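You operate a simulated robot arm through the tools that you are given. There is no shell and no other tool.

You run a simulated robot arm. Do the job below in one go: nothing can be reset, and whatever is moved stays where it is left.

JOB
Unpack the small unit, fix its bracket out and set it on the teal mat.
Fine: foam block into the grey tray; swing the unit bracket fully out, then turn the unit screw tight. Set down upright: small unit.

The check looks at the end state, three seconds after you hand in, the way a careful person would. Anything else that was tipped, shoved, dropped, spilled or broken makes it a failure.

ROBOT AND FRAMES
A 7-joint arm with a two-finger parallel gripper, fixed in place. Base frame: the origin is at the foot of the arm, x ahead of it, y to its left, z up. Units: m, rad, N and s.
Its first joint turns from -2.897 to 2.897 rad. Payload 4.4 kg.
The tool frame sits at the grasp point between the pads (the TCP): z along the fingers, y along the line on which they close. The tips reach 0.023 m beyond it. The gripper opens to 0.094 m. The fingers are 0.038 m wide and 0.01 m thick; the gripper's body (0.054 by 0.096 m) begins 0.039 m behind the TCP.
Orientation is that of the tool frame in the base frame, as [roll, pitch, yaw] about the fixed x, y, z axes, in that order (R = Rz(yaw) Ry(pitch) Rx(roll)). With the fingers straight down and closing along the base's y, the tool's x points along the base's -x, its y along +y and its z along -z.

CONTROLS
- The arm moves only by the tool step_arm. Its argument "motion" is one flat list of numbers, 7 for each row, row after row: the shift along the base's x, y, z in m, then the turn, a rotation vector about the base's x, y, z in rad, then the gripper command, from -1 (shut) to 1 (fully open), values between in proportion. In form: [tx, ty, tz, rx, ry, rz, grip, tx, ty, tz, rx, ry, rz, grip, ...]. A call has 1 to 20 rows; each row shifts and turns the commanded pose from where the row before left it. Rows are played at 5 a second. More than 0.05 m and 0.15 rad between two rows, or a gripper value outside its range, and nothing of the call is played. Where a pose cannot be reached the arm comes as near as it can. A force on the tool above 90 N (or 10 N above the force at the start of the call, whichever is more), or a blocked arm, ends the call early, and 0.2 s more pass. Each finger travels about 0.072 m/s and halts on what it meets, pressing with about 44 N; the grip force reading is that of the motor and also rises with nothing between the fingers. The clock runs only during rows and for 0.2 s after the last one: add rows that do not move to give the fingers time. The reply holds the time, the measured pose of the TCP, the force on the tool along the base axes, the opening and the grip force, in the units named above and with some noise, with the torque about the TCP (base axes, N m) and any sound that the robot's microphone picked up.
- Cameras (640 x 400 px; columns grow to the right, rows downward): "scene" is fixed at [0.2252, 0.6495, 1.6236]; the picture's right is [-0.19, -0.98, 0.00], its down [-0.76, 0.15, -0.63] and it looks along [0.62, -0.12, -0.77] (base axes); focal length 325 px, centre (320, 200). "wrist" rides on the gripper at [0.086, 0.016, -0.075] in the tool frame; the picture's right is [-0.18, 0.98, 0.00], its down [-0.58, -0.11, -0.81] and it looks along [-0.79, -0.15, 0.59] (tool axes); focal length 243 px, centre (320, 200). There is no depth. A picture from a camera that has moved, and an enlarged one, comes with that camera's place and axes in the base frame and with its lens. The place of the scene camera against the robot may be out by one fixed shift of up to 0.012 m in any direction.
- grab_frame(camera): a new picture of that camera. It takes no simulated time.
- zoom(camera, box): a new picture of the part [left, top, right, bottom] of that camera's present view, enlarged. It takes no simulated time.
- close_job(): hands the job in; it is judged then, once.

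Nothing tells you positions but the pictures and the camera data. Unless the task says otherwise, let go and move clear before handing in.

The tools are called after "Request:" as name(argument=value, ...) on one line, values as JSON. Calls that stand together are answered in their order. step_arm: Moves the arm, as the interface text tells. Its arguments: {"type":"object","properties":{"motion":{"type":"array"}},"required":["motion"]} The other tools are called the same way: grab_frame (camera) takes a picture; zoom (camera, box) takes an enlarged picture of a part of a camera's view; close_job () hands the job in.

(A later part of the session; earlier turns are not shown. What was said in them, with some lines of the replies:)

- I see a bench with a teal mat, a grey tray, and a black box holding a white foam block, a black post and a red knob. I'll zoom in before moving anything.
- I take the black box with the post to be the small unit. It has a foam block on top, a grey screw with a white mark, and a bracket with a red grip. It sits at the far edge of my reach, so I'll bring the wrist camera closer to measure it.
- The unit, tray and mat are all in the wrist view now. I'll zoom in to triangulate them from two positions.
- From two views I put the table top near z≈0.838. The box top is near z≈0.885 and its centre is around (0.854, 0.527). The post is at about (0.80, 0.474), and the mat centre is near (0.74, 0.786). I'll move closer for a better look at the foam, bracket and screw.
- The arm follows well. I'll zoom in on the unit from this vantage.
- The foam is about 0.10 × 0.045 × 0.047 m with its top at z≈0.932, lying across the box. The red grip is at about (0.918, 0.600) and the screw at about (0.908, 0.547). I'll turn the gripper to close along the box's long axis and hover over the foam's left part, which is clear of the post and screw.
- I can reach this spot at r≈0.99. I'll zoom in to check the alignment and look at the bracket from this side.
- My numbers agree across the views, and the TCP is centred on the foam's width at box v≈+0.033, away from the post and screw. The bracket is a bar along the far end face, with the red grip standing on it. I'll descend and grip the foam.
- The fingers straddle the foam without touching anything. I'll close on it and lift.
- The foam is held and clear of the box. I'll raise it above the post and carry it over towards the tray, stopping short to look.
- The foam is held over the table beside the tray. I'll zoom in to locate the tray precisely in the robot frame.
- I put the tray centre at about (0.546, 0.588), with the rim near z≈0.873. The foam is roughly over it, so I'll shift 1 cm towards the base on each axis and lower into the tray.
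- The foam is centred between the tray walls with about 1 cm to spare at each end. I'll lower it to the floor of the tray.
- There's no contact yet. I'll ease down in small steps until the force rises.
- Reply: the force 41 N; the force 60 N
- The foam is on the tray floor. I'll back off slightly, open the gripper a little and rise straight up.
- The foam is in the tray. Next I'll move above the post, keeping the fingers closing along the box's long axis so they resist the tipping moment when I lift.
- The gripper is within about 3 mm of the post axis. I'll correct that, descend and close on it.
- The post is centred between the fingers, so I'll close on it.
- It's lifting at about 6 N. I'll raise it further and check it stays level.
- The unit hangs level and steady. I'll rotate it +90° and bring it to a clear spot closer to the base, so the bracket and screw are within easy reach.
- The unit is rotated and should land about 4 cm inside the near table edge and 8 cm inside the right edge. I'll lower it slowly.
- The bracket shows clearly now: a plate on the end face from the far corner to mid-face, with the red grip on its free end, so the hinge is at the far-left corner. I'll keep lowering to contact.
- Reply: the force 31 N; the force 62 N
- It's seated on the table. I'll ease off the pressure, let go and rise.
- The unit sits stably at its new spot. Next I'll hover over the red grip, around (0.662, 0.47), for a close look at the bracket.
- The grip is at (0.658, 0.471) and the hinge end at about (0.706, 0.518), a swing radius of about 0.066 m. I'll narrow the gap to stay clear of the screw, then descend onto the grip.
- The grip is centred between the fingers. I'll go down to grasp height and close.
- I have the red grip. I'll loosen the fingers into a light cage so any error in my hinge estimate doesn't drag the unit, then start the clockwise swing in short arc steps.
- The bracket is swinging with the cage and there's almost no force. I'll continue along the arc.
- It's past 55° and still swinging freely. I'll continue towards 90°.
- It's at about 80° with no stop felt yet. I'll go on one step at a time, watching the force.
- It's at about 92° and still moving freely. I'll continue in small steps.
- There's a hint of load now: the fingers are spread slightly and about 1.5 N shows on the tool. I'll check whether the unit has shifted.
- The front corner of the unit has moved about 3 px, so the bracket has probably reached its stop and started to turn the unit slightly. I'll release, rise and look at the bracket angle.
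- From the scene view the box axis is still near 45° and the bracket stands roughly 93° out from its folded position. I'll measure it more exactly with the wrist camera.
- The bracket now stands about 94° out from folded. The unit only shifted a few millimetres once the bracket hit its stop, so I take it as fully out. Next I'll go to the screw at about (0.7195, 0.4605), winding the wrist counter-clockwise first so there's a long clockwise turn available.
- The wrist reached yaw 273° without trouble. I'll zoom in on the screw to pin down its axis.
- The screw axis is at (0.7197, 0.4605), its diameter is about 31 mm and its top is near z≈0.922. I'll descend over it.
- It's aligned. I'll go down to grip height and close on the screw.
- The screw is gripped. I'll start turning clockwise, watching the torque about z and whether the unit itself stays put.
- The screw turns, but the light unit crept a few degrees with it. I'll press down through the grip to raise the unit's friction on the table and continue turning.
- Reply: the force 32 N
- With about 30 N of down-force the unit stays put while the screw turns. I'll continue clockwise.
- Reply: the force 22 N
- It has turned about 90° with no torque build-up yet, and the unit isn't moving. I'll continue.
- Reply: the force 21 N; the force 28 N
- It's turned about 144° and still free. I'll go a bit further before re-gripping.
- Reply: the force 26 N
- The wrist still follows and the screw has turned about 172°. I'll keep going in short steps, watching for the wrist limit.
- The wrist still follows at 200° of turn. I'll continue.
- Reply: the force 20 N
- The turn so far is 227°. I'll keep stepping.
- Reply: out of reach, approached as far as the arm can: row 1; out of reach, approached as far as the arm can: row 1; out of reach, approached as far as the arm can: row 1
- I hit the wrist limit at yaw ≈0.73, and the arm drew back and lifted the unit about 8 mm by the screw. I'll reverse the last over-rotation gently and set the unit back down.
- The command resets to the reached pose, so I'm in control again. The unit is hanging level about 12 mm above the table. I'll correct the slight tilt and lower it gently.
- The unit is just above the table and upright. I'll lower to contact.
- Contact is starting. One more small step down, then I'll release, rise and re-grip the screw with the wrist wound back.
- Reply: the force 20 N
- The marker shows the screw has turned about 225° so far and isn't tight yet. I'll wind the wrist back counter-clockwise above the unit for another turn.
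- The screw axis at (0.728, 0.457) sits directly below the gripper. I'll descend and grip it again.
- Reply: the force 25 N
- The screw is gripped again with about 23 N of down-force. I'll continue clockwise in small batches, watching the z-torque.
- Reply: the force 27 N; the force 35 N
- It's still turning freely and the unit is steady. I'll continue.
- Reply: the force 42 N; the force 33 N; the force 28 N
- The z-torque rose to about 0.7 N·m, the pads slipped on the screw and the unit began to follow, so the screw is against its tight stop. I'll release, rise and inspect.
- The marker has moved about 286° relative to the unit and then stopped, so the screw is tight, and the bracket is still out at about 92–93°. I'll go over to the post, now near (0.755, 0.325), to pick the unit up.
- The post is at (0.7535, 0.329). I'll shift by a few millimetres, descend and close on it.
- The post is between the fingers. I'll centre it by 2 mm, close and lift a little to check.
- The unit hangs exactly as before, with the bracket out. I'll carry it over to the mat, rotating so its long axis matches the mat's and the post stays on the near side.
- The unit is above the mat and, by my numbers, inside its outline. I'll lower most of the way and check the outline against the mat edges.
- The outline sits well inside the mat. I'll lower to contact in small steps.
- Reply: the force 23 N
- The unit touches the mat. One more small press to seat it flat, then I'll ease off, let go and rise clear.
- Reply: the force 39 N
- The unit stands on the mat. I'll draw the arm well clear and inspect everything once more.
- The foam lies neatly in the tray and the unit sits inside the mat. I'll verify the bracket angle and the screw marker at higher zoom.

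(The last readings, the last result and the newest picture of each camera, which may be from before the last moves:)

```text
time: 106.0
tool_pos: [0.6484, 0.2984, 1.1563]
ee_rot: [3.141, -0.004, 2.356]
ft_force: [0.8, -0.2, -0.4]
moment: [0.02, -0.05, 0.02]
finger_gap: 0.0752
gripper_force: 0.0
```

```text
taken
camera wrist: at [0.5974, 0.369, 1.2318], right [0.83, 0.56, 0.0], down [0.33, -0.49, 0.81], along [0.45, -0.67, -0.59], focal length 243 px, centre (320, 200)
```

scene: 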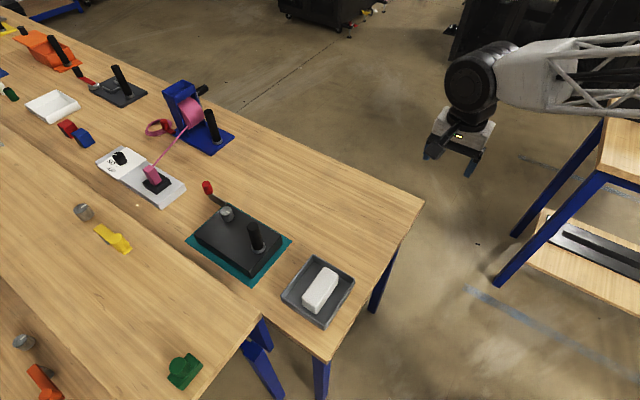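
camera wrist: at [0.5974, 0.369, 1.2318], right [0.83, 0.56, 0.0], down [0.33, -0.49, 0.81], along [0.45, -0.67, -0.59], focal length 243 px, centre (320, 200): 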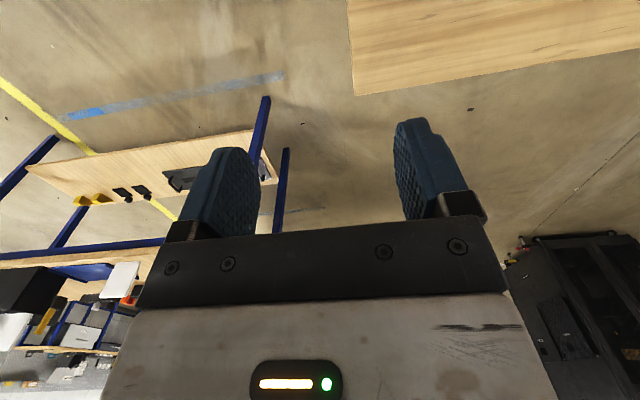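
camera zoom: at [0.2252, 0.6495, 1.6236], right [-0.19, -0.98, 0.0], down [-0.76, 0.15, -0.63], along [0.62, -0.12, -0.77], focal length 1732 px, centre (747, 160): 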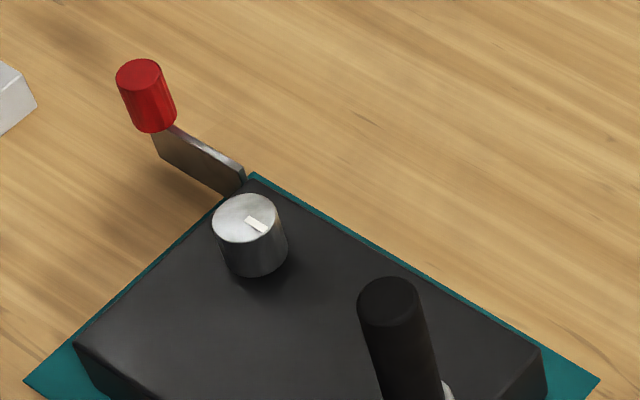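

All the steps check out. The foam block is in the FOAM tray, the unit stands upright inside the teal mat, and the bracket sits parallel to the box's long axis (about 90° out). The screw is at its stop after roughly 270°, and nothing else on the bench has moved. The arm is clear, so I'm handing in.

Request:
close_job()

```text
The job is handed in.
```

I've handed the job in. The small unit is unpacked, its bracket is out, its screw is tight and it is standing on the teal mat. I haven't seen the check's verdict.

- **Foam block:** it lies flat in the grey tray, clear of the walls.
- **Bracket:** it is swung about 90° out. I took that as fully out because pushing further moved the whole unit instead of the bracket.
- **Screw:** I turned it clockwise by roughly 270°, after the bracket was out. The torque then rose to about 0.7 N·m and the fingers slipped on it, so I take it as tight.
- **Unit:** it stands upright with its whole base inside the mat. The bracket overhangs the mat's far end.

To reach the bracket and screw, I first moved the unit to a clear spot nearer the arm. While I was turning the screw, the wrist ran out of travel and the arm lifted the unit about 1 cm by the screw. I set it straight back down, upright. When the screw tightened, the unit also twisted about 20° on the bench, which left one corner slightly over the table edge until I lifted it to the mat.

In the last pictures everything else on the bench looks as it did at the start, and the arm is well clear.
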